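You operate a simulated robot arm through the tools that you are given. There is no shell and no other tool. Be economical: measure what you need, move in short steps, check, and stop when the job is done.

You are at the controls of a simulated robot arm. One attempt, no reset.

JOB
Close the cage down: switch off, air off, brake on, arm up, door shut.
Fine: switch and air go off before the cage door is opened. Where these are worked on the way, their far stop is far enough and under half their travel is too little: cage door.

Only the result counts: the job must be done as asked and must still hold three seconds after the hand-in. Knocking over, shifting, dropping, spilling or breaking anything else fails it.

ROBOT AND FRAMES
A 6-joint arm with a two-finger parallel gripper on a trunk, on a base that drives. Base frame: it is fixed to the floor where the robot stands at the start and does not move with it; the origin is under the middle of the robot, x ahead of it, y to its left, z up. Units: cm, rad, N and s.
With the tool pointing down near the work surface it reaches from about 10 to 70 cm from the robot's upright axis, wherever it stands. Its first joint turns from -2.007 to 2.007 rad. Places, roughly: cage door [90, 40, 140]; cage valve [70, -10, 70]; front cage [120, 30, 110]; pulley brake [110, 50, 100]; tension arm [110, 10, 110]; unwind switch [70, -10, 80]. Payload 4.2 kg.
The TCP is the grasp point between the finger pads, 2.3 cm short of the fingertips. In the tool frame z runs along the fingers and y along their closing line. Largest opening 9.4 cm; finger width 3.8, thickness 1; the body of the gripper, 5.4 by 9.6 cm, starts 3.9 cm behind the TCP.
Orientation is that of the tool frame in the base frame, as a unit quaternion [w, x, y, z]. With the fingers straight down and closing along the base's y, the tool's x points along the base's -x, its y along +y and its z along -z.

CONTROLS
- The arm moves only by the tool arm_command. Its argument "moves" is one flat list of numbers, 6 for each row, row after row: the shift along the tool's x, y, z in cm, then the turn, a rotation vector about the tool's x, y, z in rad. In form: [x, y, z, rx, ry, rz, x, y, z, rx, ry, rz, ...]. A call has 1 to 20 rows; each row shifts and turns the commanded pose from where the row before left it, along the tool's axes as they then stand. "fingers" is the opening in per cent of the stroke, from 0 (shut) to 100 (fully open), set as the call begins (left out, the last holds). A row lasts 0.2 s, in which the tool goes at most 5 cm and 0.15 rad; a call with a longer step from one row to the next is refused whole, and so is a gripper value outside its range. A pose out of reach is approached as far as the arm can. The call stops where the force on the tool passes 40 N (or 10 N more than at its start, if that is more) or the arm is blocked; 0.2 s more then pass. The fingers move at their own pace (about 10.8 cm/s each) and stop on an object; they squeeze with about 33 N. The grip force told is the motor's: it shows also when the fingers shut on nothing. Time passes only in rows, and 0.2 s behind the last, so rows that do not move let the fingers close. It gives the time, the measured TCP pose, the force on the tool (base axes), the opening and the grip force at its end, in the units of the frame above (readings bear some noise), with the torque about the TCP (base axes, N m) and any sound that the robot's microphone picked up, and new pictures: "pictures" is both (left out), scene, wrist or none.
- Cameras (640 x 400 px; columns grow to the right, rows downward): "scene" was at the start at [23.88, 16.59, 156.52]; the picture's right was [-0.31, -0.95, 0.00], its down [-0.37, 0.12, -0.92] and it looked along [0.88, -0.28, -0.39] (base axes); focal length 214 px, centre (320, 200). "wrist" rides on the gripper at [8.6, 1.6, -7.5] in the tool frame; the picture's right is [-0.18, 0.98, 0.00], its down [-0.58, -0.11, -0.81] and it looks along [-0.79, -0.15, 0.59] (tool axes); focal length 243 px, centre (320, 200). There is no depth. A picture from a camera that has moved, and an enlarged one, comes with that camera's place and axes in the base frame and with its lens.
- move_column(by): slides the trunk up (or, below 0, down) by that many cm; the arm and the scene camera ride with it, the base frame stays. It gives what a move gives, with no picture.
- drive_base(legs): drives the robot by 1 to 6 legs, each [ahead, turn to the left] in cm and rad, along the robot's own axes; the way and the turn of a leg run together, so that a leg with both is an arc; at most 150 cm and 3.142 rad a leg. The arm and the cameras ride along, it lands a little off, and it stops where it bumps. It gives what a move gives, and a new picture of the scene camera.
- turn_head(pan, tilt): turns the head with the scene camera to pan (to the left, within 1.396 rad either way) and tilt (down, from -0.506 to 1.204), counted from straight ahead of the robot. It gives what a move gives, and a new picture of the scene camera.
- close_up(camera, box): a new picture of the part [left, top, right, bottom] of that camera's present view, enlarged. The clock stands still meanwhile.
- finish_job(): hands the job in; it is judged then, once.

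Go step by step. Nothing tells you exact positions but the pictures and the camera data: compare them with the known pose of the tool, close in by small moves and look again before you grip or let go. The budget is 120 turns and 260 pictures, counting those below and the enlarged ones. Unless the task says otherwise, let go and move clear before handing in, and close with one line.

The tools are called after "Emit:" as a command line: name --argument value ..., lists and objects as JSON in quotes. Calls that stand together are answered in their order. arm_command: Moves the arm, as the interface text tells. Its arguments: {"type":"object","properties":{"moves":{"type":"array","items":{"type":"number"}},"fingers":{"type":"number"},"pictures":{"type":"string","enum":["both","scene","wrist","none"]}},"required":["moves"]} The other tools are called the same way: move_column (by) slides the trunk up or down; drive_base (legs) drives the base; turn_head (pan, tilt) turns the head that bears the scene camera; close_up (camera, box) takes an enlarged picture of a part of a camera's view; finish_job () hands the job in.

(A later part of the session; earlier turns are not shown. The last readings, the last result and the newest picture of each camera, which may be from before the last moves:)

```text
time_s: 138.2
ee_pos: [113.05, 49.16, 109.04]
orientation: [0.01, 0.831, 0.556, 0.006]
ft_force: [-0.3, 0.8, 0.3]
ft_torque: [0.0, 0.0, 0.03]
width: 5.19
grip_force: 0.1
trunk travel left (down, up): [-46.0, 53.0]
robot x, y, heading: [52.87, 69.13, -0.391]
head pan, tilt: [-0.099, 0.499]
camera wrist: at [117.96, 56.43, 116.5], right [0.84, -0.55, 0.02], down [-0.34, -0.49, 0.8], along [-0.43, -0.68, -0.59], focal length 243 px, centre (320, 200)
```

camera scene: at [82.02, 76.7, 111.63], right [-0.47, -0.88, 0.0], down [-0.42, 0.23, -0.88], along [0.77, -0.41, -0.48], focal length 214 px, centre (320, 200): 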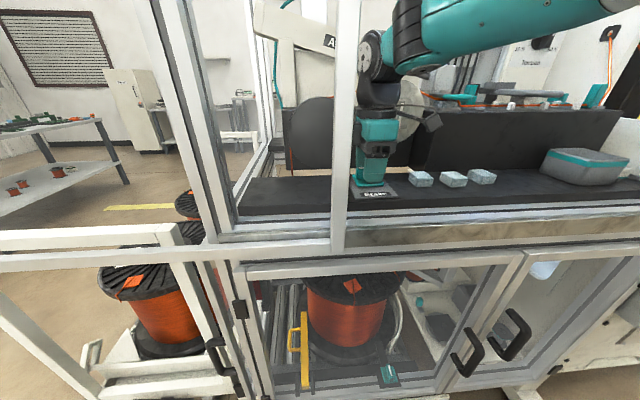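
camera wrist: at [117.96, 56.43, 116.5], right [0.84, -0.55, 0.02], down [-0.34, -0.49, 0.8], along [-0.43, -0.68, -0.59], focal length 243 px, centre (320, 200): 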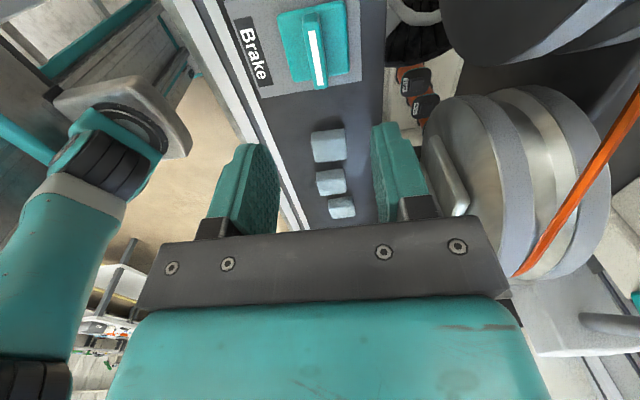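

The tool is turned round and the bar is still where expected. Descending and gripping.

Emit:
arm_command --moves '[0, 0, 4, 0, 0, 0, 0, 0, 4, 0, 0, 0, 0, 0, 3, 0, 0, 0, 0, 0, 1.1, 0, 0, 0, 0, 0, 0, 0, 0, 0]' --pictures "none"

Emit:
close_up --camera "wrist" --box '[160, 60, 480, 260]'

Emit:
arm_command --moves '[0, 0, 0, 0, 0, 0, 0, 0, 0, 0, 0, 0, 0, 0, 0, 0, 0, 0, 0, 0, 0, 0, 0, -0.08, 0, 0, 0, 0, 0, -0.08, 0, 0, 0, 0, 0, -0.08, 0, 0, 0, 0, 0, -0.08]' --fingers 0 --pictures "wrist"

```text
time_s: 139.4
ee_pos: [113.4, 49.04, 96.89]
orientation: [0.009, 0.831, 0.557, 0.007]
ft_force: [-0.5, 0.1, -0.1]
ft_torque: [0.03, 0.0, 0.05]
width: 5.18
grip_force: 0.0
out of reach, approached as far as the arm can: row 2
trunk travel left (down, up): [-46.0, 53.0]
robot x, y, heading: [52.63, 68.84, -0.389]
head pan, tilt: [-0.099, 0.499]
```

```text
2.00 times, centred on (320, 160) of wrist
camera zoom: at [118.15, 56.36, 104.46], right [0.84, -0.54, 0.02], down [-0.34, -0.49, 0.8], along [-0.43, -0.68, -0.59], focal length 485 px, centre (320, 280)
```

zoom: 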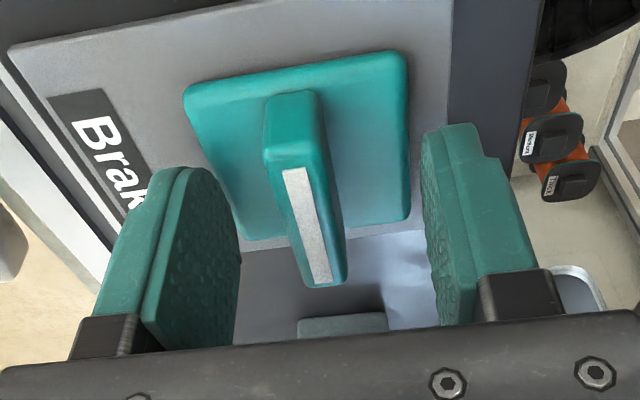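

```text
time_s: 141.0
ee_pos: [113.16, 49.06, 97.11]
orientation: [0.008, 0.731, 0.683, 0.003]
ft_force: [-31.8, 16.6, -7.0]
ft_torque: [1.3, 1.14, 0.03]
width: 1.33
grip_force: 44.8
trunk travel left (down, up): [-46.0, 53.0]
robot x, y, heading: [52.42, 68.79, -0.392]
head pan, tilt: [-0.099, 0.499]
camera wrist: at [115.45, 57.57, 104.38], right [0.97, -0.25, 0.02], down [-0.16, -0.57, 0.81], along [-0.19, -0.79, -0.59], focal length 243 px, centre (320, 200)
```

wrist: 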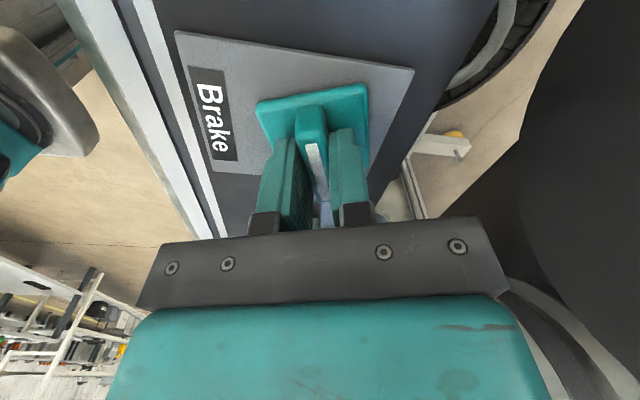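

The knob is turning this way. I'll ease the side load and carry on to the stop.

Emit:
arm_command --moves '[0, -0.15, 0, 0, 0, 0, 0, -0.15, 0, 0, 0, -0.05, 0, 0, 0, 0, 0, -0.1, 0, 0, 0, 0, 0, -0.1, 0, 0, 0, 0, 0, -0.1, 0, 0, 0, 0, 0, -0.1, 0, 0, 0, 0, 0, -0.1, 0, 0, 0, 0, 0, 0]' --pictures "wrist"

```text
time_s: 142.8
ee_pos: [113.24, 49.15, 97.04]
orientation: [0.013, 0.519, 0.855, 0.002]
ft_force: [22.4, 14.2, 7.0]
ft_torque: [0.72, 0.82, -0.02]
width: 1.35
grip_force: 45.4
trunk travel left (down, up): [-46.0, 53.0]
robot x, y, heading: [52.71, 68.83, -0.386]
head pan, tilt: [-0.099, 0.499]
camera wrist: at [110.65, 57.45, 104.3], right [0.96, 0.29, 0.02], down [0.15, -0.56, 0.82], along [0.25, -0.78, -0.58], focal length 243 px, centre (320, 200)
```

wrist: 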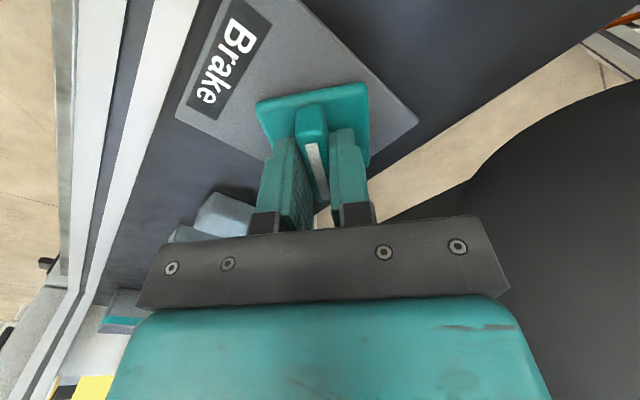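

About 50° turned. Continuing.

Emit:
arm_command --moves '[0, 0.15, 0, 0, 0, -0.1, 0, 0, 0, 0, 0, -0.1, 0, 0, 0, 0, 0, -0.1, 0, 0, 0, 0, 0, -0.1, 0, 0, 0, 0, 0, -0.1, 0, 0, 0, 0, 0, -0.1, 0, 0, 0, 0, 0, -0.1, 0, 0, 0, 0, 0, -0.04, 0, 0, 0, 0, 0, 0]' --pictures "both"

```text
time_s: 144.8
ee_pos: [113.24, 49.11, 96.89]
orientation: [0.011, 0.175, 0.985, -0.003]
ft_force: [14.0, 12.4, 11.6]
ft_torque: [0.01, -0.43, -1.9]
width: 1.39
grip_force: 45.5
trunk travel left (down, up): [-46.0, 53.0]
robot x, y, heading: [52.44, 68.9, -0.388]
head pan, tilt: [-0.099, 0.499]
camera scene: at [82.05, 76.8, 111.62], right [-0.47, -0.88, 0.0], down [-0.42, 0.23, -0.88], along [0.77, -0.41, -0.48], focal length 214 px, centre (320, 200)
camera wrist: at [105.73, 53.61, 104.22], right [0.51, 0.86, 0.0], down [0.49, -0.3, 0.82], along [0.71, -0.42, -0.57], focal length 243 px, centre (320, 200)
```

scene: 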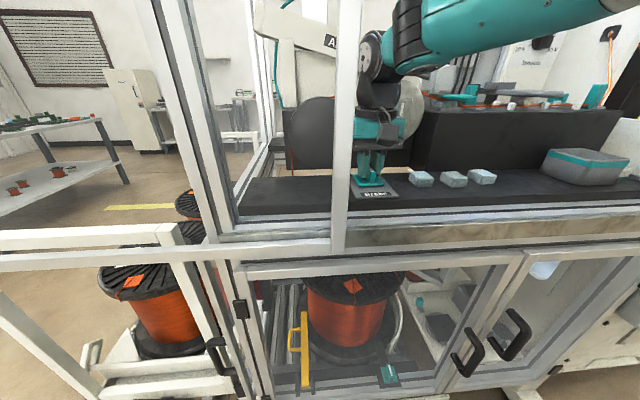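
wrist: 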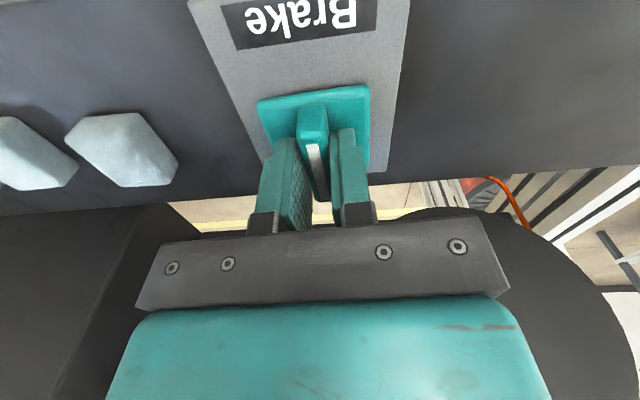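

The brake is at its other stop, a quarter turn round. I'll release and rise.

Emit:
arm_command --moves '[0, 0, 0, 0, 0, 0, 0, 0, 0, 0, 0, 0, 0, 0, 0, 0, 0, 0, 0, 0, -3, 0, 0, 0, 0, 0, -4, 0, 0, 0, 0, 0, -5, 0, 0, 0, 0, 0, 0, 0, 0, 0]' --fingers 55 --pictures "wrist"

Emit:
move_column --by 22

Emit:
turn_head --pan -0.4 --tilt 0.5

```text
time_s: 146.4
ee_pos: [112.96, 49.18, 109.16]
orientation: [0.011, 0.175, 0.984, -0.003]
ft_force: [0.7, -0.5, 0.6]
ft_torque: [0.0, 0.01, 0.01]
width: 5.17
grip_force: 0.0
trunk travel left (down, up): [-46.0, 53.0]
robot x, y, heading: [52.42, 68.83, -0.391]
head pan, tilt: [-0.099, 0.499]
camera wrist: at [105.5, 53.59, 116.24], right [0.51, 0.86, 0.0], down [0.49, -0.3, 0.82], along [0.7, -0.42, -0.57], focal length 243 px, centre (320, 200)
```

wrist: 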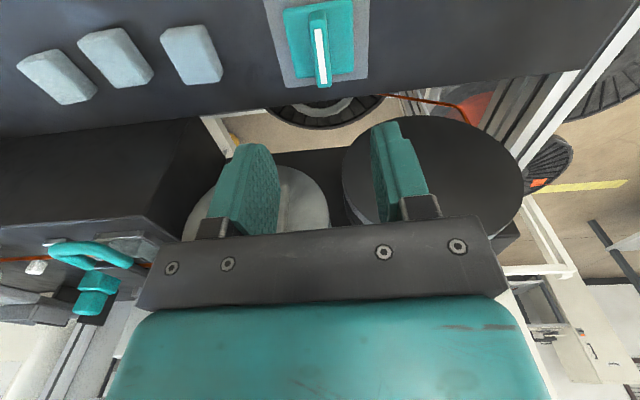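

```text
time_s: 148.8
ee_pos: [113.08, 49.15, 131.0]
orientation: [0.011, 0.175, 0.985, -0.003]
ft_force: [-0.3, 0.4, -0.2]
ft_torque: [0.0, -0.02, 0.03]
width: 5.17
grip_force: 0.0
trunk travel left (down, up): [-68.0, 31.0]
robot x, y, heading: [52.76, 68.74, -0.389]
head pan, tilt: [-0.099, 0.499]
```

```text
time_s: 149.6
ee_pos: [112.88, 49.2, 130.91]
orientation: [0.011, 0.176, 0.984, -0.003]
ft_force: [1.4, -0.5, -0.6]
ft_torque: [-0.03, -0.01, 0.0]
width: 5.15
grip_force: 0.1
trunk travel left (down, up): [-68.0, 31.0]
robot x, y, heading: [52.19, 68.92, -0.391]
head pan, tilt: [-0.4, 0.499]
camera scene: at [80.41, 74.56, 133.63], right [-0.71, -0.7, 0.0], down [-0.34, 0.34, -0.88], along [0.62, -0.62, -0.48], focal length 214 px, centre (320, 200)
```

scene: 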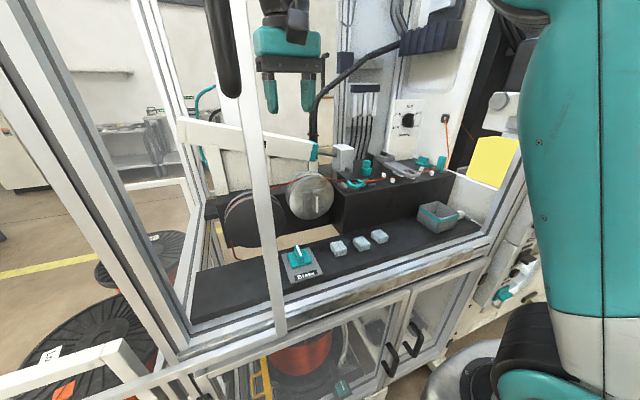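

The brake bar now lies front-to-back. Next is the tension arm: a grey lever with its loop near (103, 11, 109), hinged at the back. I'll back out, shift right along the front, and come in again.

Emit:
drive_base --legs '[[-36, 0], [0, -1.57], [28, 0], [0, 1.57]]'

Emit:
turn_head --pan -0.1 --tilt 0.4

```text
time_s: 161.0
ee_pos: [68.91, 36.3, 131.02]
orientation: [0.011, 0.181, 0.983, -0.003]
ft_force: [0.6, -0.4, -0.6]
ft_torque: [-0.01, -0.01, 0.02]
width: 5.16
grip_force: 0.1
trunk travel left (down, up): [-68.0, 31.0]
robot x, y, heading: [8.91, 57.54, -0.401]
head pan, tilt: [-0.4, 0.499]
camera scene: at [36.75, 62.4, 133.63], right [-0.72, -0.69, 0.0], down [-0.33, 0.34, -0.88], along [0.61, -0.63, -0.48], focal length 214 px, centre (320, 200)
```

scene: 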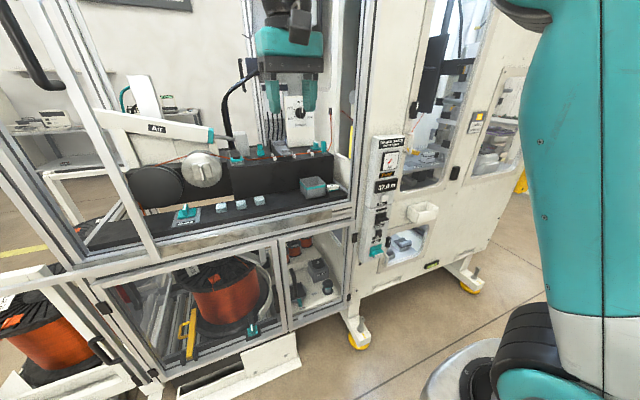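

```text
time_s: 161.8
ee_pos: [68.84, 36.34, 130.94]
orientation: [0.011, 0.182, 0.983, -0.003]
ft_force: [0.7, -0.6, 0.7]
ft_torque: [0.0, -0.03, 0.02]
width: 5.17
grip_force: 0.0
trunk travel left (down, up): [-68.0, 31.0]
robot x, y, heading: [8.87, 57.07, -0.404]
head pan, tilt: [-0.099, 0.4]
camera scene: at [38.55, 64.47, 134.54], right [-0.48, -0.88, 0.0], down [-0.34, 0.19, -0.92], along [0.81, -0.44, -0.39], focal length 214 px, centre (320, 200)
```

scene: 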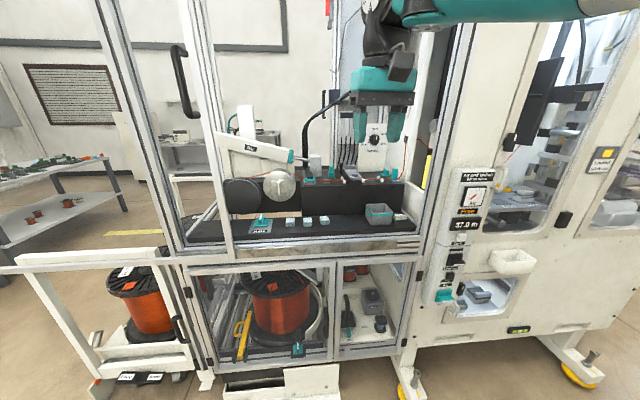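

The robot stands in front of the tension arm's line. Driving in 36 cm with the tool high.

Emit:
drive_base --legs '[[36, 0]]'

Emit:
close_up --camera "wrist" --box '[0, 0, 640, 400]'

Emit:
close_up --camera "scene" --box '[300, 140, 480, 260]'

```text
time_s: 164.1
ee_pos: [101.98, 21.96, 131.05]
orientation: [0.012, 0.182, 0.983, -0.002]
ft_force: [0.8, 0.2, 0.0]
ft_torque: [-0.03, 0.01, 0.01]
width: 5.16
grip_force: 0.1
trunk travel left (down, up): [-68.0, 31.0]
robot x, y, heading: [42.12, 42.97, -0.405]
head pan, tilt: [-0.099, 0.4]
camera scene: at [71.65, 50.24, 134.54], right [-0.48, -0.88, 0.0], down [-0.34, 0.19, -0.92], along [0.81, -0.45, -0.39], focal length 214 px, centre (320, 200)
```

scene: 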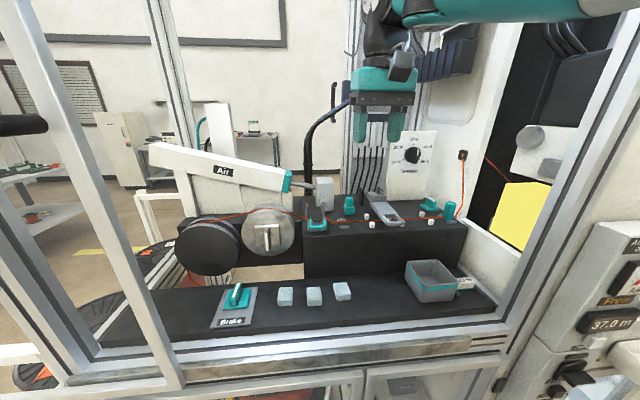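

```text
1.00 times, centred on (320, 200) of wrist (not enlarged: the box is as wide or as high as the picture)
camera zoom: at [94.49, 26.51, 138.21], right [0.52, 0.85, 0.0], down [0.49, -0.3, 0.82], along [0.7, -0.43, -0.57], focal length 243 px, centre (320, 200)
```

zoom: 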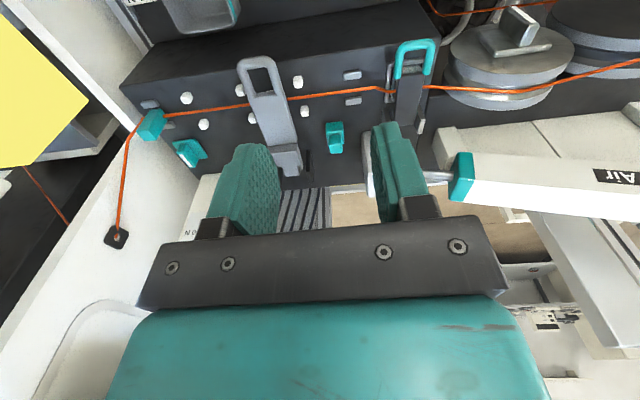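

```text
3.33 times, centred on (390, 200) of scene
camera zoom: at [71.65, 50.24, 134.54], right [-0.48, -0.88, 0.0], down [-0.34, 0.19, -0.92], along [0.81, -0.45, -0.39], focal length 715 px, centre (87, 200)
```

zoom: 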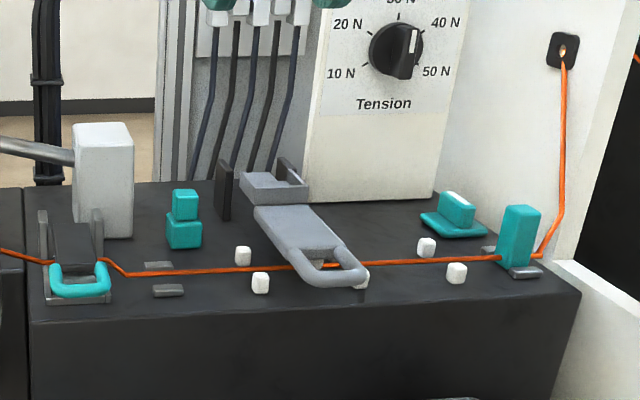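

The loop's front is at about (102.4, 13, 109.5), 5.4 cm wide, with its pivot near (116, 7, 111). I plan to pinch the loop from both sides with the tool tilted forward and swing it up. First a little closer, and tilt.

Emit:
drive_base --legs '[[7, 0]]'

Emit:
arm_command --moves '[2, -4, 0, 0, 0, 0.03, 2, -4, 0, 0, 0, 0, 0, 0, 0, 0, -0.12, 0, 0, 0, 0, 0, -0.12, 0, 0, 0, 0, 0, -0.12, 0, 0, 0, 0, 0, -0.12, 0, 0, 0, 0, 0, -0.12, 0, 0, 0, 0, 0, 0, 0]' --fingers 85 --pictures "both"

```text
time_s: 165.1
ee_pos: [108.24, 19.11, 131.06]
orientation: [0.011, 0.182, 0.983, -0.003]
ft_force: [0.6, -0.6, -0.5]
ft_torque: [0.0, -0.03, 0.03]
width: 5.17
grip_force: 0.1
trunk travel left (down, up): [-68.0, 31.0]
robot x, y, heading: [48.15, 40.2, -0.405]
head pan, tilt: [-0.099, 0.4]
camera scene: at [77.98, 47.52, 134.55], right [-0.48, -0.88, 0.0], down [-0.34, 0.19, -0.92], along [0.81, -0.45, -0.39], focal length 214 px, centre (320, 200)
```

scene: 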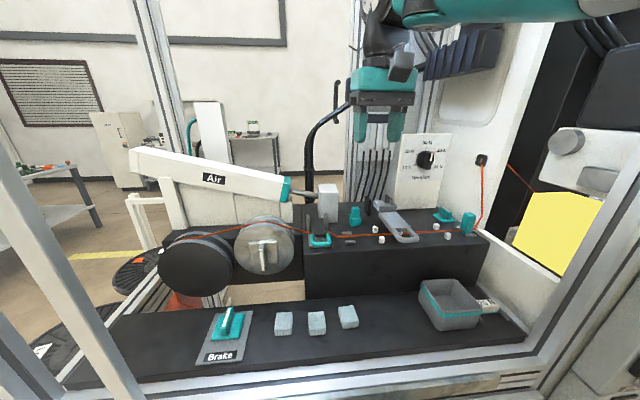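

```text
time_s: 166.9
ee_pos: [101.58, 13.24, 130.96]
orientation: [0.301, 0.188, 0.933, -0.06]
ft_force: [0.3, -0.1, 0.4]
ft_torque: [-0.02, 0.02, 0.01]
width: 8.01
grip_force: 0.1
trunk travel left (down, up): [-68.0, 31.0]
robot x, y, heading: [48.73, 40.29, -0.406]
head pan, tilt: [-0.099, 0.4]
camera scene: at [77.99, 47.52, 134.54], right [-0.48, -0.88, 0.0], down [-0.34, 0.19, -0.92], along [0.81, -0.45, -0.39], focal length 214 px, centre (320, 200)
camera wrist: at [91.96, 19.06, 131.88], right [0.52, 0.85, 0.11], down [-0.04, -0.1, 0.99], along [0.85, -0.52, -0.02], focal length 243 px, centre (320, 200)
```

scene: 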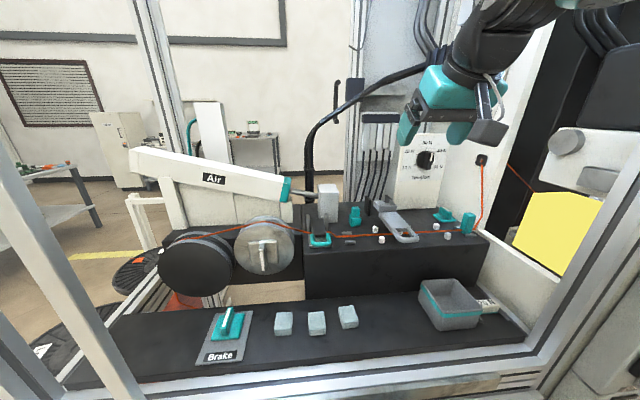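
wrist: 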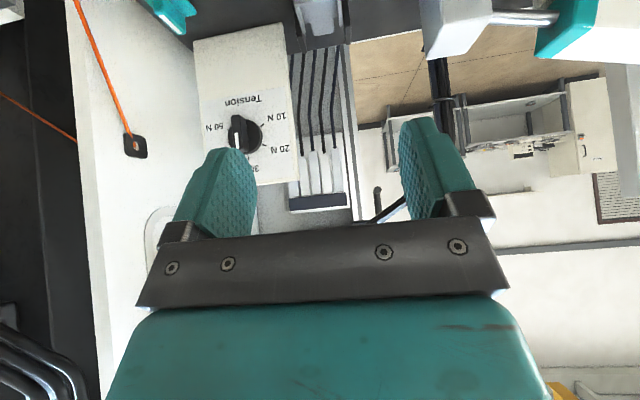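

I'll re-measure the lever with the head camera from here.

Emit:
close_up --camera "scene" --box '[330, 180, 490, 280]'

```text
4.00 times, centred on (410, 230) of scene
camera zoom: at [77.99, 47.52, 134.54], right [-0.48, -0.88, 0.0], down [-0.34, 0.19, -0.92], along [0.81, -0.45, -0.39], focal length 858 px, centre (-40, 80)
```

zoom: 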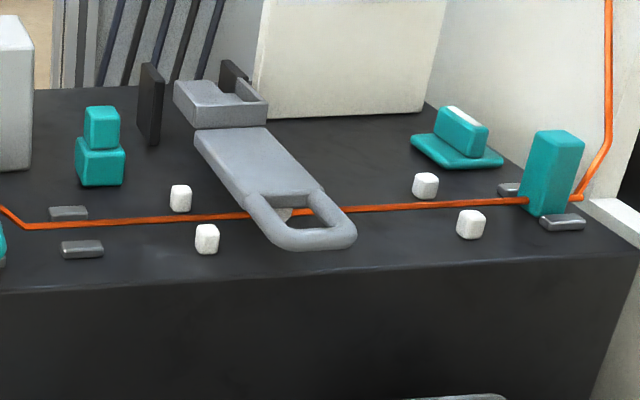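

The loop's crossbar is confirmed at (102.5, 13, 109.6). I'll lower the trunk 14 cm and look before closing in.

Emit:
move_column --by -14

Emit:
arm_command --moves '[0.5, 0.1, 2.5, 0, 0, 0, 0, 0, 0, 0, 0, 0]' --fingers 85 --pictures "both"

Emit:
close_up --camera "scene" --box '[340, 70, 500, 190]'

```text
time_s: 168.6
ee_pos: [101.53, 13.2, 117.06]
orientation: [0.301, 0.187, 0.933, -0.06]
ft_force: [0.3, 0.6, -1.0]
ft_torque: [0.04, -0.03, -0.01]
width: 7.99
grip_force: 0.0
trunk travel left (down, up): [-54.0, 45.0]
robot x, y, heading: [48.48, 40.06, -0.405]
head pan, tilt: [-0.099, 0.4]
```

```text
time_s: 169.2
ee_pos: [102.69, 13.1, 114.54]
orientation: [0.301, 0.188, 0.933, -0.061]
ft_force: [-1.1, 1.0, -0.2]
ft_torque: [-0.01, 0.0, 0.01]
width: 7.99
grip_force: 0.0
trunk travel left (down, up): [-54.0, 45.0]
robot x, y, heading: [48.32, 40.36, -0.412]
head pan, tilt: [-0.099, 0.4]
camera scene: at [77.98, 47.52, 120.55], right [-0.48, -0.88, 0.0], down [-0.34, 0.19, -0.92], along [0.81, -0.45, -0.39], focal length 214 px, centre (320, 200)
camera wrist: at [92.87, 18.81, 115.56], right [0.52, 0.85, 0.11], down [-0.04, -0.1, 0.99], along [0.85, -0.52, -0.02], focal length 243 px, centre (320, 200)
```

scene: 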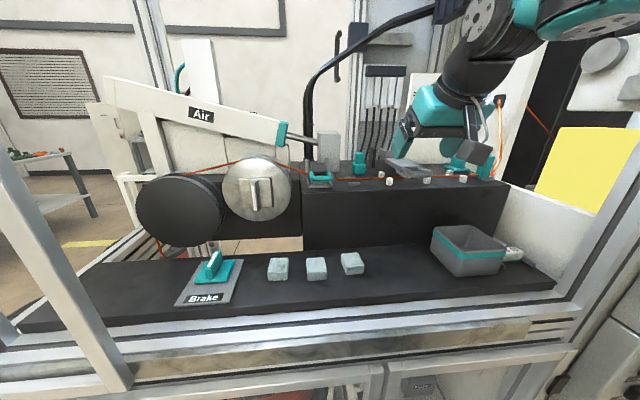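
wrist: 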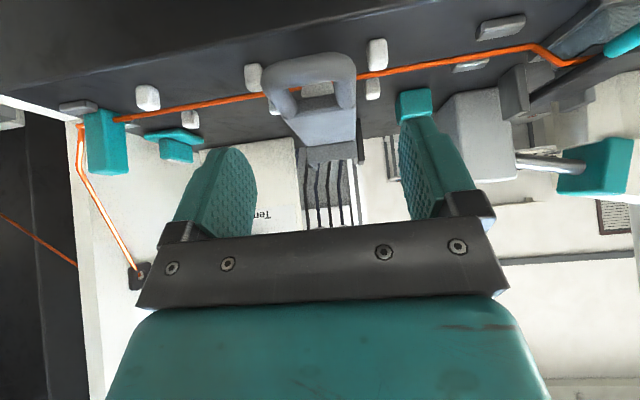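

```text
3.33 times, centred on (420, 130) of scene
camera zoom: at [77.98, 47.52, 120.55], right [-0.48, -0.88, 0.0], down [-0.34, 0.19, -0.92], along [0.81, -0.45, -0.39], focal length 715 px, centre (-13, 433)
```

zoom: 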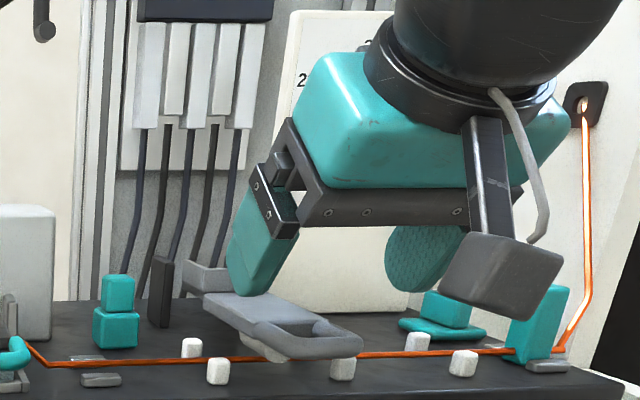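

The loop is centred ahead and below the fingers, clear of the white pegs. I'll go down the last 4 cm.

Emit:
arm_command --moves '[0.8, 0.3, 2, 0, 0, 0, 0.8, 0, 2, 0, 0, 0, 0, 0, 0, 0, 0, 0]' --pictures "wrist"

Emit:
close_up --camera "scene" --box '[340, 80, 500, 200]'

```text
time_s: 170.0
ee_pos: [103.75, 12.9, 110.58]
orientation: [0.3, 0.188, 0.933, -0.06]
ft_force: [0.0, -0.1, -0.5]
ft_torque: [0.01, -0.01, -0.01]
width: 7.97
grip_force: 0.0
trunk travel left (down, up): [-54.0, 45.0]
robot x, y, heading: [48.32, 40.31, -0.407]
head pan, tilt: [-0.099, 0.4]
camera wrist: at [94.1, 18.73, 111.5], right [0.52, 0.85, 0.11], down [-0.04, -0.1, 0.99], along [0.85, -0.52, -0.02], focal length 243 px, centre (320, 200)
```

wrist: 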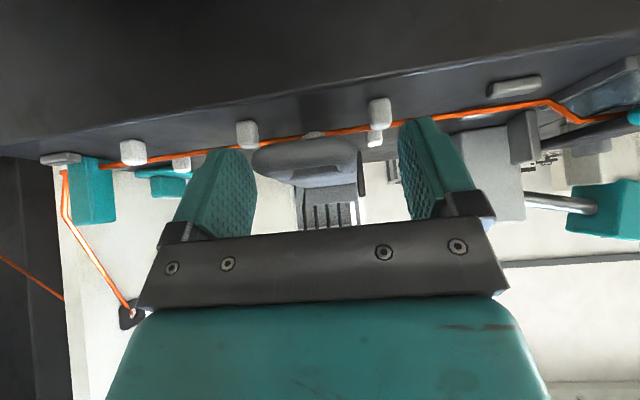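

```text
3.33 times, centred on (420, 140) of scene
camera zoom: at [77.98, 47.52, 120.55], right [-0.48, -0.88, 0.0], down [-0.34, 0.19, -0.92], along [0.81, -0.45, -0.39], focal length 715 px, centre (-13, 400)
```

zoom: 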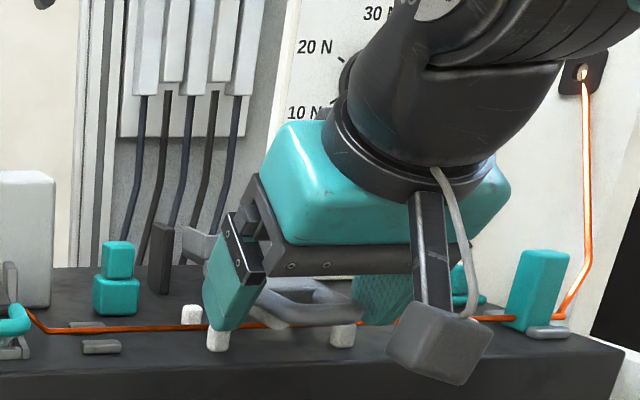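

Both fingers flank the loop. I'll shift 0.6 cm right to centre, then close.

Emit:
arm_command --moves '[0, -0.6, 0, 0, 0, 0, 0, 0, 0, 0, 0, 0]' --pictures "none"

Emit:
arm_command --moves '[0, 0, 0, 0, 0, 0, 0, 0, 0, 0, 0, 0, 0, 0, 0, 0, 0, 0]' --fingers 0 --pictures "wrist"

```text
time_s: 170.6
ee_pos: [103.56, 12.44, 110.44]
orientation: [0.301, 0.187, 0.933, -0.06]
ft_force: [-0.8, -0.2, -0.4]
ft_torque: [-0.02, 0.02, -0.02]
width: 7.97
grip_force: 0.0
trunk travel left (down, up): [-54.0, 45.0]
robot x, y, heading: [48.04, 40.12, -0.408]
head pan, tilt: [-0.099, 0.4]
```

```text
time_s: 171.4
ee_pos: [103.65, 12.45, 110.54]
orientation: [0.3, 0.189, 0.933, -0.061]
ft_force: [3.7, 10.1, -1.4]
ft_torque: [0.57, -0.2, -1.43]
width: 4.82
grip_force: 45.4
trunk travel left (down, up): [-54.0, 45.0]
robot x, y, heading: [48.22, 40.48, -0.408]
head pan, tilt: [-0.099, 0.4]
camera wrist: at [93.87, 18.25, 111.46], right [0.52, 0.85, 0.11], down [-0.04, -0.1, 0.99], along [0.85, -0.52, -0.02], focal length 243 px, centre (320, 200)
```

wrist: 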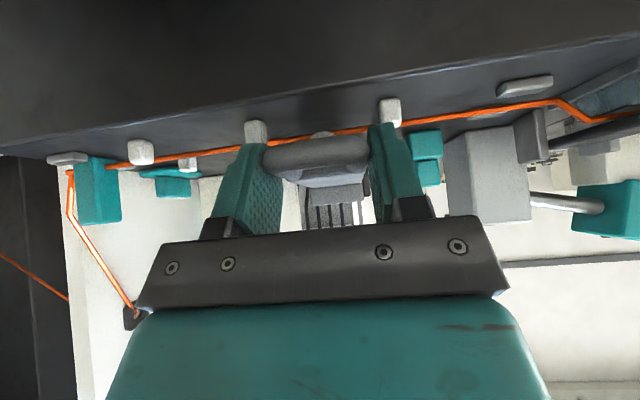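

Gripped at 4.8 cm. I'll lift gently 2 cm straight up and read the forces.

Emit:
arm_command --moves '[-0.28, 0, -0.41, 0, 0, 0, -0.28, 0, -0.41, 0, 0, 0, -0.28, 0, -0.41, 0, 0, 0, -0.31, 0, -0.38, 0, 0, 0, 0, 0, 0, 0, 0, 0]' --pictures "wrist"

Emit:
close_up --camera "scene" --box '[340, 80, 500, 200]'

```text
time_s: 172.6
ee_pos: [103.65, 12.4, 112.4]
orientation: [0.3, 0.187, 0.933, -0.061]
ft_force: [9.3, 21.0, -9.1]
ft_torque: [0.92, 1.09, -1.41]
width: 4.8
grip_force: 44.8
trunk travel left (down, up): [-54.0, 45.0]
robot x, y, heading: [48.08, 40.05, -0.409]
head pan, tilt: [-0.099, 0.4]
camera wrist: at [93.87, 18.23, 113.41], right [0.52, 0.85, 0.11], down [-0.04, -0.1, 0.99], along [0.86, -0.52, -0.02], focal length 243 px, centre (320, 200)
```

wrist: 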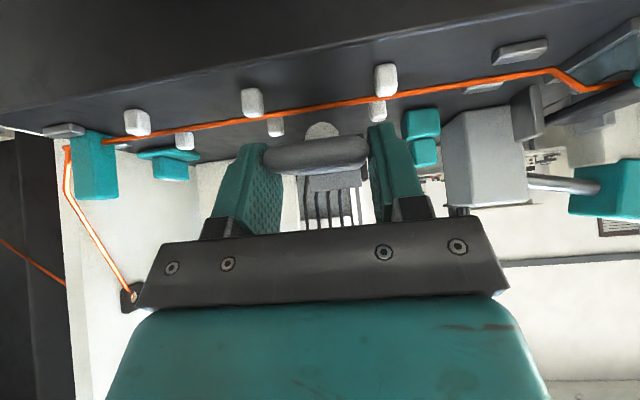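

```text
3.33 times, centred on (420, 140) of scene
camera zoom: at [78.06, 47.64, 120.51], right [-0.48, -0.88, 0.0], down [-0.34, 0.19, -0.92], along [0.81, -0.45, -0.39], focal length 715 px, centre (-13, 400)
```

zoom: 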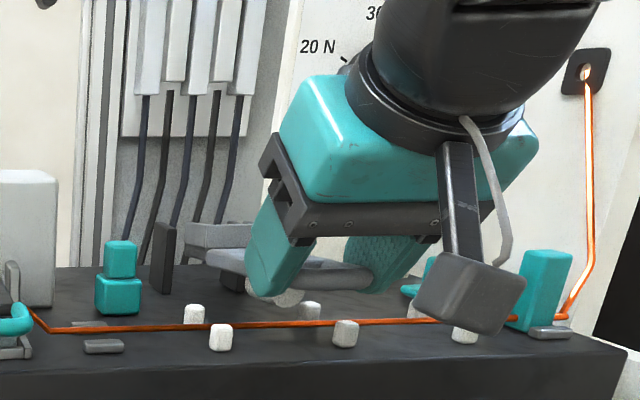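

It's lifting. I'll follow the arc up and back, with a small leftward correction.

Emit:
arm_command --moves '[-0.72, 0.15, -0.74, 0, 0, 0, -0.72, 0.15, -0.74, 0, 0, 0, -0.83, 0, -0.62, 0, 0, 0, -0.83, 0, -0.62, 0, 0, 0, -0.91, 0, -0.49, 0, 0, 0, -0.91, 0, -0.49, 0, 0, 0, 0, 0, 0, 0, 0, 0]' --pictures "none"

Emit:
close_up --camera "scene" --box '[340, 60, 500, 180]'

```text
time_s: 174.2
ee_pos: [105.15, 11.79, 118.31]
orientation: [0.301, 0.189, 0.933, -0.061]
ft_force: [-10.1, -1.4, -4.6]
ft_torque: [0.17, 1.2, -0.78]
width: 4.76
grip_force: 45.0
trunk travel left (down, up): [-54.0, 45.0]
robot x, y, heading: [48.33, 40.1, -0.407]
head pan, tilt: [-0.099, 0.4]
```

```text
3.33 times, centred on (420, 120) of scene
camera zoom: at [77.96, 47.51, 120.56], right [-0.48, -0.87, 0.0], down [-0.34, 0.19, -0.92], along [0.81, -0.45, -0.39], focal length 715 px, centre (-13, 467)
```

zoom: 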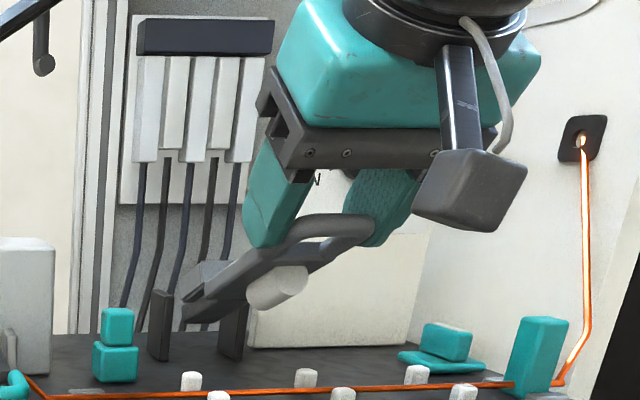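

The lever is up about 25–35°. The arc fits a radius of about 18.5 cm, with the pivot near d = 109. Continuing.

Emit:
arm_command --moves '[-0.94, 0, -0.47, 0, 0, 0, -0.94, 0, -0.47, 0, 0, 0, -0.94, 0, -0.47, 0, 0, 0, -0.88, 0, -0.27, 0, 0, 0, -0.88, 0, -0.27, 0, 0, 0, -0.88, 0, -0.27, 0, 0, 0, -0.92, 0, -0.14, 0, 0, 0, -0.92, 0, -0.14, 0, 0, 0, -0.92, 0, -0.14, 0, 0, 0, 0, 0, 0, 0, 0, 0]' --pictures "none"

Emit:
close_up --camera "scene" --box '[320, 20, 500, 180]'

```text
time_s: 176.4
ee_pos: [110.06, 9.64, 125.3]
orientation: [0.301, 0.189, 0.933, -0.061]
ft_force: [-11.2, -20.9, -8.3]
ft_torque: [-0.13, 1.35, -0.2]
width: 4.78
grip_force: 45.1
trunk travel left (down, up): [-54.0, 45.0]
robot x, y, heading: [48.61, 40.03, -0.411]
head pan, tilt: [-0.099, 0.4]
```

```text
2.50 times, centred on (410, 100) of scene
camera zoom: at [77.96, 47.37, 120.56], right [-0.48, -0.87, 0.0], down [-0.34, 0.19, -0.92], along [0.81, -0.45, -0.39], focal length 536 px, centre (95, 450)
```

zoom: 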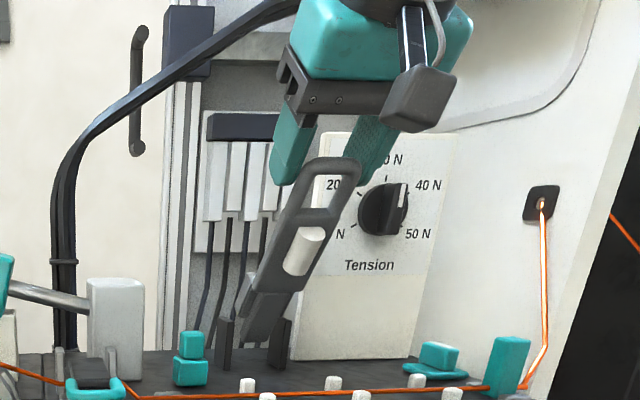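

It's past 50° now. Continuing up with a slight sideways ease.

Emit:
arm_command --moves '[-0.92, -0.2, 0, 0, 0, 0, -0.92, 0, 0, 0, 0, 0, -0.92, 0, 0, 0, 0, 0, -0.91, 0, 0.14, 0, 0, 0, -0.91, 0, 0.14, 0, 0, 0, -0.91, 0, 0.14, 0, 0, 0, 0, 0, 0, 0, 0, 0]' --pictures "none"

Emit:
close_up --camera "scene" --box '[320, 20, 500, 180]'

```text
time_s: 178.0
ee_pos: [115.2, 8.58, 128.68]
orientation: [0.315, 0.184, 0.93, -0.041]
ft_force: [-0.8, 0.0, -0.3]
ft_torque: [0.01, 0.02, -0.01]
width: 0.01
grip_force: 42.7
out of reach, approached as far as the arm can: row 6
trunk travel left (down, up): [-54.0, 45.0]
robot x, y, heading: [48.47, 40.45, -0.409]
head pan, tilt: [-0.099, 0.4]
```

```text
2.50 times, centred on (410, 100) of scene
camera zoom: at [77.98, 47.52, 120.54], right [-0.48, -0.88, 0.0], down [-0.34, 0.19, -0.92], along [0.81, -0.45, -0.39], focal length 536 px, centre (95, 450)
```

zoom: 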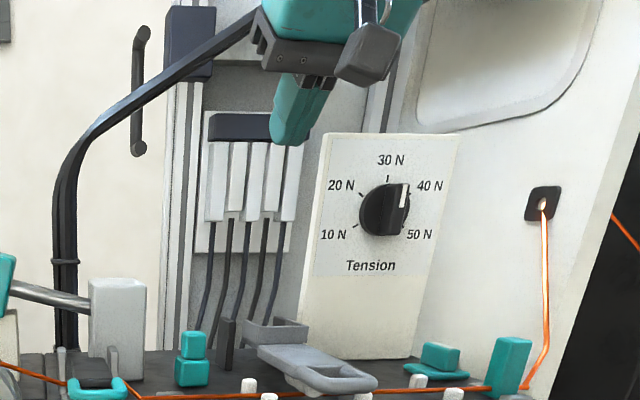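

The grip slipped near the top and the lever fell back to its rest, so the arc radius was too big. I'll back off, re-level the tool, move the base 4 cm closer, and redo it with a deeper grip.

Emit:
arm_command --moves '[3.5, 0, -2.4, 0.043, 0.021, -0.007, 3.5, 0, -2.4, 0, 0, 0, 3.5, 0, -2.4, 0, 0, 0, 3.5, 0, -2.4, 0, 0, 0, 0, 0, 0, 0, 0, 0]' --fingers 75 --pictures "none"

Emit:
drive_base --legs '[[4, 0]]'

Emit:
close_up --camera "scene" --box '[330, 60, 510, 200]'

Emit:
close_up --camera "wrist" --box '[0, 0, 640, 400]'

```text
time_s: 179.2
ee_pos: [98.33, 15.56, 127.02]
orientation: [0.286, 0.191, 0.936, -0.079]
ft_force: [-0.2, 0.2, 0.3]
ft_torque: [0.02, 0.0, -0.03]
width: 7.06
grip_force: 0.0
out of reach, approached as far as the arm can: row 1
trunk travel left (down, up): [-54.0, 45.0]
robot x, y, heading: [48.45, 40.07, -0.404]
head pan, tilt: [-0.099, 0.4]
```

```text
time_s: 180.1
ee_pos: [102.08, 13.96, 127.09]
orientation: [0.287, 0.191, 0.935, -0.08]
ft_force: [0.0, 0.4, 0.0]
ft_torque: [0.0, 0.03, 0.01]
width: 7.03
grip_force: 0.1
trunk travel left (down, up): [-54.0, 45.0]
robot x, y, heading: [52.3, 38.19, -0.41]
head pan, tilt: [-0.099, 0.4]
camera scene: at [81.67, 45.94, 120.54], right [-0.48, -0.88, 0.0], down [-0.34, 0.19, -0.92], along [0.81, -0.45, -0.39], focal length 214 px, centre (320, 200)
```

scene: 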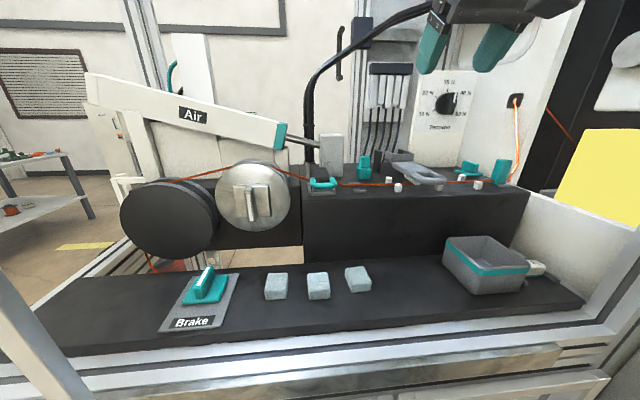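

```text
2.86 times, centred on (420, 130) of scene
camera zoom: at [81.67, 45.94, 120.54], right [-0.48, -0.88, 0.0], down [-0.34, 0.19, -0.92], along [0.81, -0.45, -0.39], focal length 613 px, centre (34, 400)
```

zoom: 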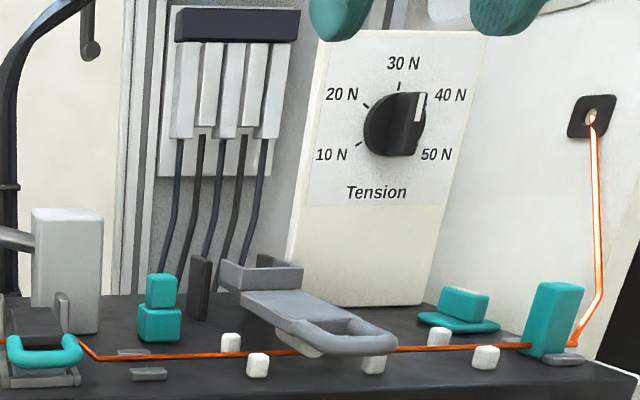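

```text
1.00 times, centred on (320, 200) of wrist (not enlarged: the box is as wide or as high as the picture)
camera zoom: at [92.55, 20.01, 128.22], right [0.54, 0.84, 0.07], down [-0.01, -0.07, 1.0], along [0.84, -0.54, -0.03], focal length 243 px, centre (320, 200)
```

zoom: 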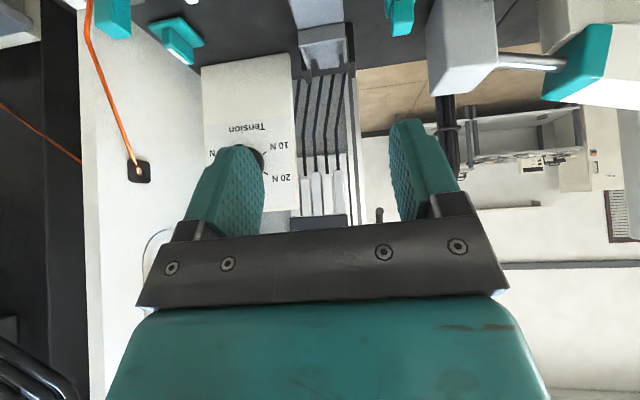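

The lever is back at rest, undisturbed. I'll correct the tool's tilt and come down over the loop again, a little further in.

Emit:
arm_command --moves '[0, 0, 0, -0.042, -0.023, 0.009, 1.43, -0.25, 3.87, 0, 0, 0, 1.43, -0.25, 3.87, 0, 0, 0, 1.43, -0.25, 3.87, 0, 0, 0, 0, 0, 0, 0, 0, 0]' --pictures "wrist"

Emit:
close_up --camera "scene" --box '[330, 80, 510, 220]'

```text
time_s: 181.3
ee_pos: [104.58, 12.05, 114.96]
orientation: [0.301, 0.19, 0.933, -0.06]
ft_force: [0.1, 0.0, -0.9]
ft_torque: [0.01, 0.01, -0.03]
width: 7.04
grip_force: 0.1
trunk travel left (down, up): [-54.0, 45.0]
robot x, y, heading: [51.98, 38.69, -0.405]
head pan, tilt: [-0.099, 0.4]
camera wrist: at [94.95, 17.79, 115.87], right [0.52, 0.85, 0.11], down [-0.04, -0.1, 0.99], along [0.85, -0.52, -0.02], focal length 243 px, centre (320, 200)
```

wrist: 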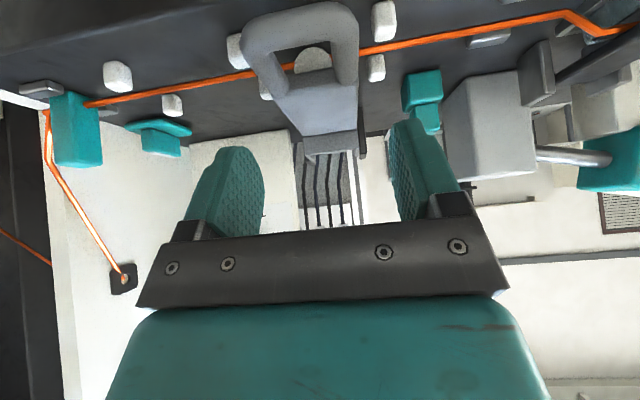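

```text
2.86 times, centred on (420, 150) of scene
camera zoom: at [81.66, 45.94, 120.55], right [-0.48, -0.88, 0.0], down [-0.34, 0.19, -0.92], along [0.81, -0.45, -0.39], focal length 613 px, centre (34, 343)
```

zoom: 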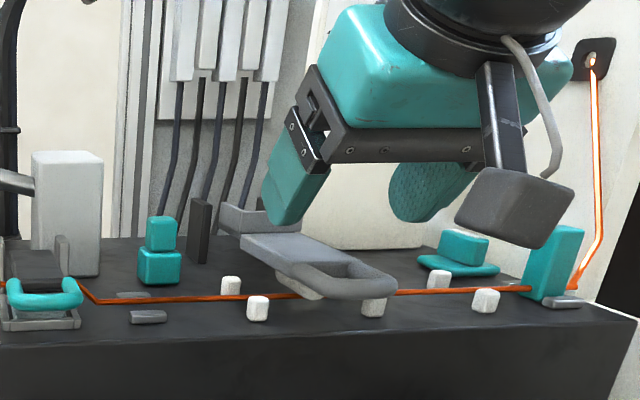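

Same sideways line as the first grip. Descending 5 cm and closing.

Emit:
arm_command --moves '[1.43, 0, 2.08, 0, 0, 0, 0.9, 0, 1.3, 0, 0, 0, 0.5, 0, 0.75, 0, 0, 0, 0, 0, 0, 0, 0, 0]' --pictures "wrist"

Emit:
arm_command --moves '[0, 0, 0, 0, 0, 0, 0, 0, 0, 0, 0, 0, 0, 0, 0, 0, 0, 0]' --fingers 0 --pictures "none"

Emit:
close_up --camera "scene" --box '[330, 80, 510, 220]'

```text
time_s: 182.3
ee_pos: [104.9, 12.0, 109.94]
orientation: [0.301, 0.189, 0.933, -0.06]
ft_force: [-0.7, -0.2, 0.9]
ft_torque: [0.0, 0.02, -0.01]
width: 7.07
grip_force: 0.0
trunk travel left (down, up): [-54.0, 45.0]
robot x, y, heading: [52.14, 38.51, -0.407]
head pan, tilt: [-0.099, 0.4]
camera wrist: at [95.24, 17.83, 110.95], right [0.52, 0.85, 0.11], down [-0.04, -0.1, 0.99], along [0.85, -0.52, -0.02], focal length 243 px, centre (320, 200)
```

wrist: 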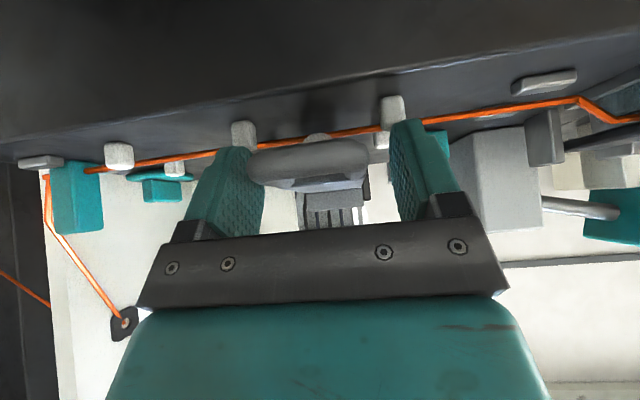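

```text
time_s: 183.1
ee_pos: [104.94, 11.86, 110.01]
orientation: [0.302, 0.189, 0.932, -0.06]
ft_force: [-1.0, -7.5, -1.4]
ft_torque: [-0.22, 0.17, -1.63]
width: 4.77
grip_force: 45.4
trunk travel left (down, up): [-54.0, 45.0]
robot x, y, heading: [52.07, 38.59, -0.405]
head pan, tilt: [-0.099, 0.4]
```

```text
2.86 times, centred on (420, 150) of scene
camera zoom: at [81.66, 45.89, 120.55], right [-0.48, -0.88, 0.0], down [-0.34, 0.19, -0.92], along [0.81, -0.45, -0.39], focal length 613 px, centre (34, 343)
```

zoom: 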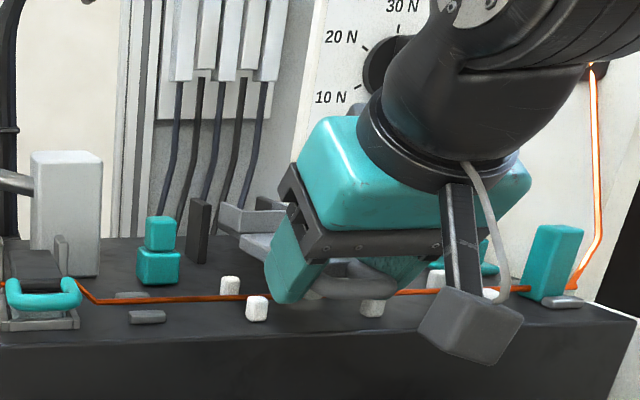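

Gripped at 4.8 cm, closer in. I'll lift along a tighter arc (radius about 15 cm).

Emit:
arm_command --moves '[-0.61, 0, -0.805, 0, 0, 0, -0.61, 0, -0.805, 0, 0, 0, -0.61, 0, -0.805, 0, 0, 0, -0.76, 0, -0.667, 0, 0, 0, -0.76, 0, -0.667, 0, 0, 0, -0.76, 0, -0.667, 0, 0, 0, 0, 0, 0, 0, 0, 0]' --pictures "none"

Emit:
close_up --camera "scene" --box '[330, 60, 510, 200]'

```text
time_s: 184.7
ee_pos: [105.82, 11.57, 116.1]
orientation: [0.301, 0.19, 0.932, -0.061]
ft_force: [0.5, -18.4, -11.9]
ft_torque: [0.13, 1.07, -1.19]
width: 4.78
grip_force: 44.7
trunk travel left (down, up): [-54.0, 45.0]
robot x, y, heading: [51.51, 38.56, -0.402]
head pan, tilt: [-0.099, 0.4]
```

```text
2.86 times, centred on (420, 130) of scene
camera zoom: at [81.7, 45.8, 120.54], right [-0.48, -0.88, 0.0], down [-0.34, 0.19, -0.92], along [0.81, -0.45, -0.39], focal length 613 px, centre (34, 400)
```

zoom: 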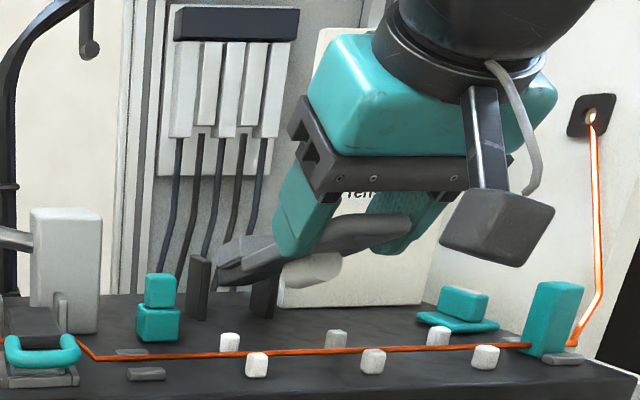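

The hold is deep and the path fits. Continuing up with gradual forward tilt.

Emit:
arm_command --moves '[-0.877, -0.1, -0.503, 0, -0.04, 0, -0.896, -0.1, -0.467, 0, -0.04, 0, -0.914, 0, -0.431, 0, -0.04, 0, -0.993, 0, -0.203, 0, -0.04, 0, -1.0, 0, -0.163, 0, -0.04, 0, -1.006, 0, -0.122, 0, -0.04, 0, 0, 0, 0, 0, 0, 0]' --pictures "none"

Emit:
close_up --camera "scene" --box '[330, 40, 510, 180]'

```text
time_s: 186.3
ee_pos: [108.48, 10.38, 121.51]
orientation: [0.412, 0.18, 0.889, -0.084]
ft_force: [-5.2, 5.9, -3.4]
ft_torque: [0.24, 1.15, -0.94]
width: 4.77
grip_force: 45.2
trunk travel left (down, up): [-54.0, 45.0]
robot x, y, heading: [52.4, 38.63, -0.404]
head pan, tilt: [-0.099, 0.4]
```

```text
2.86 times, centred on (420, 110) of scene
camera zoom: at [81.64, 45.95, 120.55], right [-0.48, -0.88, 0.0], down [-0.34, 0.19, -0.92], along [0.81, -0.45, -0.39], focal length 613 px, centre (34, 457)
```

zoom: 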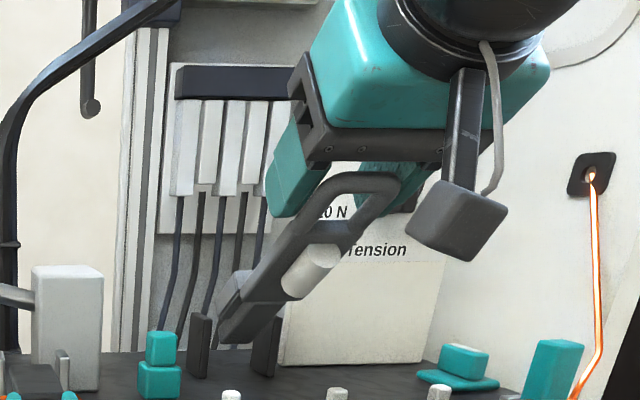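

Halfway up and still held deep. Continuing.

Emit:
arm_command --moves '[-1.004, 0, 0.121, 0, -0.04, 0, -0.998, 0, 0.161, 0, -0.04, 0, -0.991, 0, 0.2, 0, -0.04, 0, -0.915, 0, 0.429, 0, -0.04, 0, -0.897, 0, 0.466, 0, -0.04, 0, -0.878, 0, 0.501, 0, -0.04, 0, 0, 0, 0, 0, 0, 0]' --pictures "none"

Emit:
close_up --camera "scene" --box '[330, 20, 510, 160]'

```text
time_s: 187.9
ee_pos: [112.86, 8.46, 125.08]
orientation: [0.514, 0.169, 0.834, -0.104]
ft_force: [0.0, 0.1, 0.9]
ft_torque: [0.03, 0.02, -0.01]
width: 0.0
grip_force: 42.6
trunk travel left (down, up): [-54.0, 45.0]
robot x, y, heading: [52.06, 38.54, -0.404]
head pan, tilt: [-0.099, 0.4]
```

```text
2.86 times, centred on (420, 90) of scene
camera zoom: at [81.65, 45.93, 120.54], right [-0.48, -0.88, 0.0], down [-0.34, 0.19, -0.92], along [0.81, -0.45, -0.39], focal length 613 px, centre (34, 514)
```

zoom: 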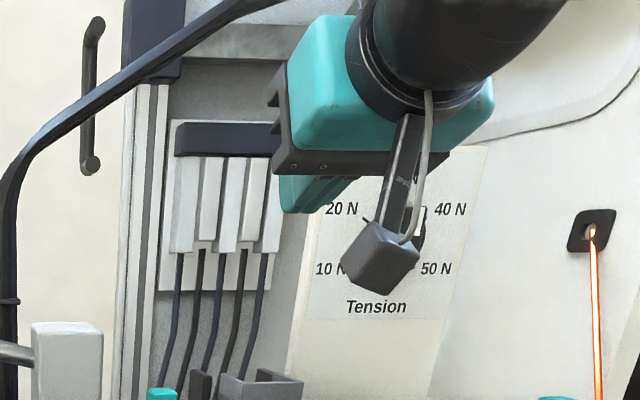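

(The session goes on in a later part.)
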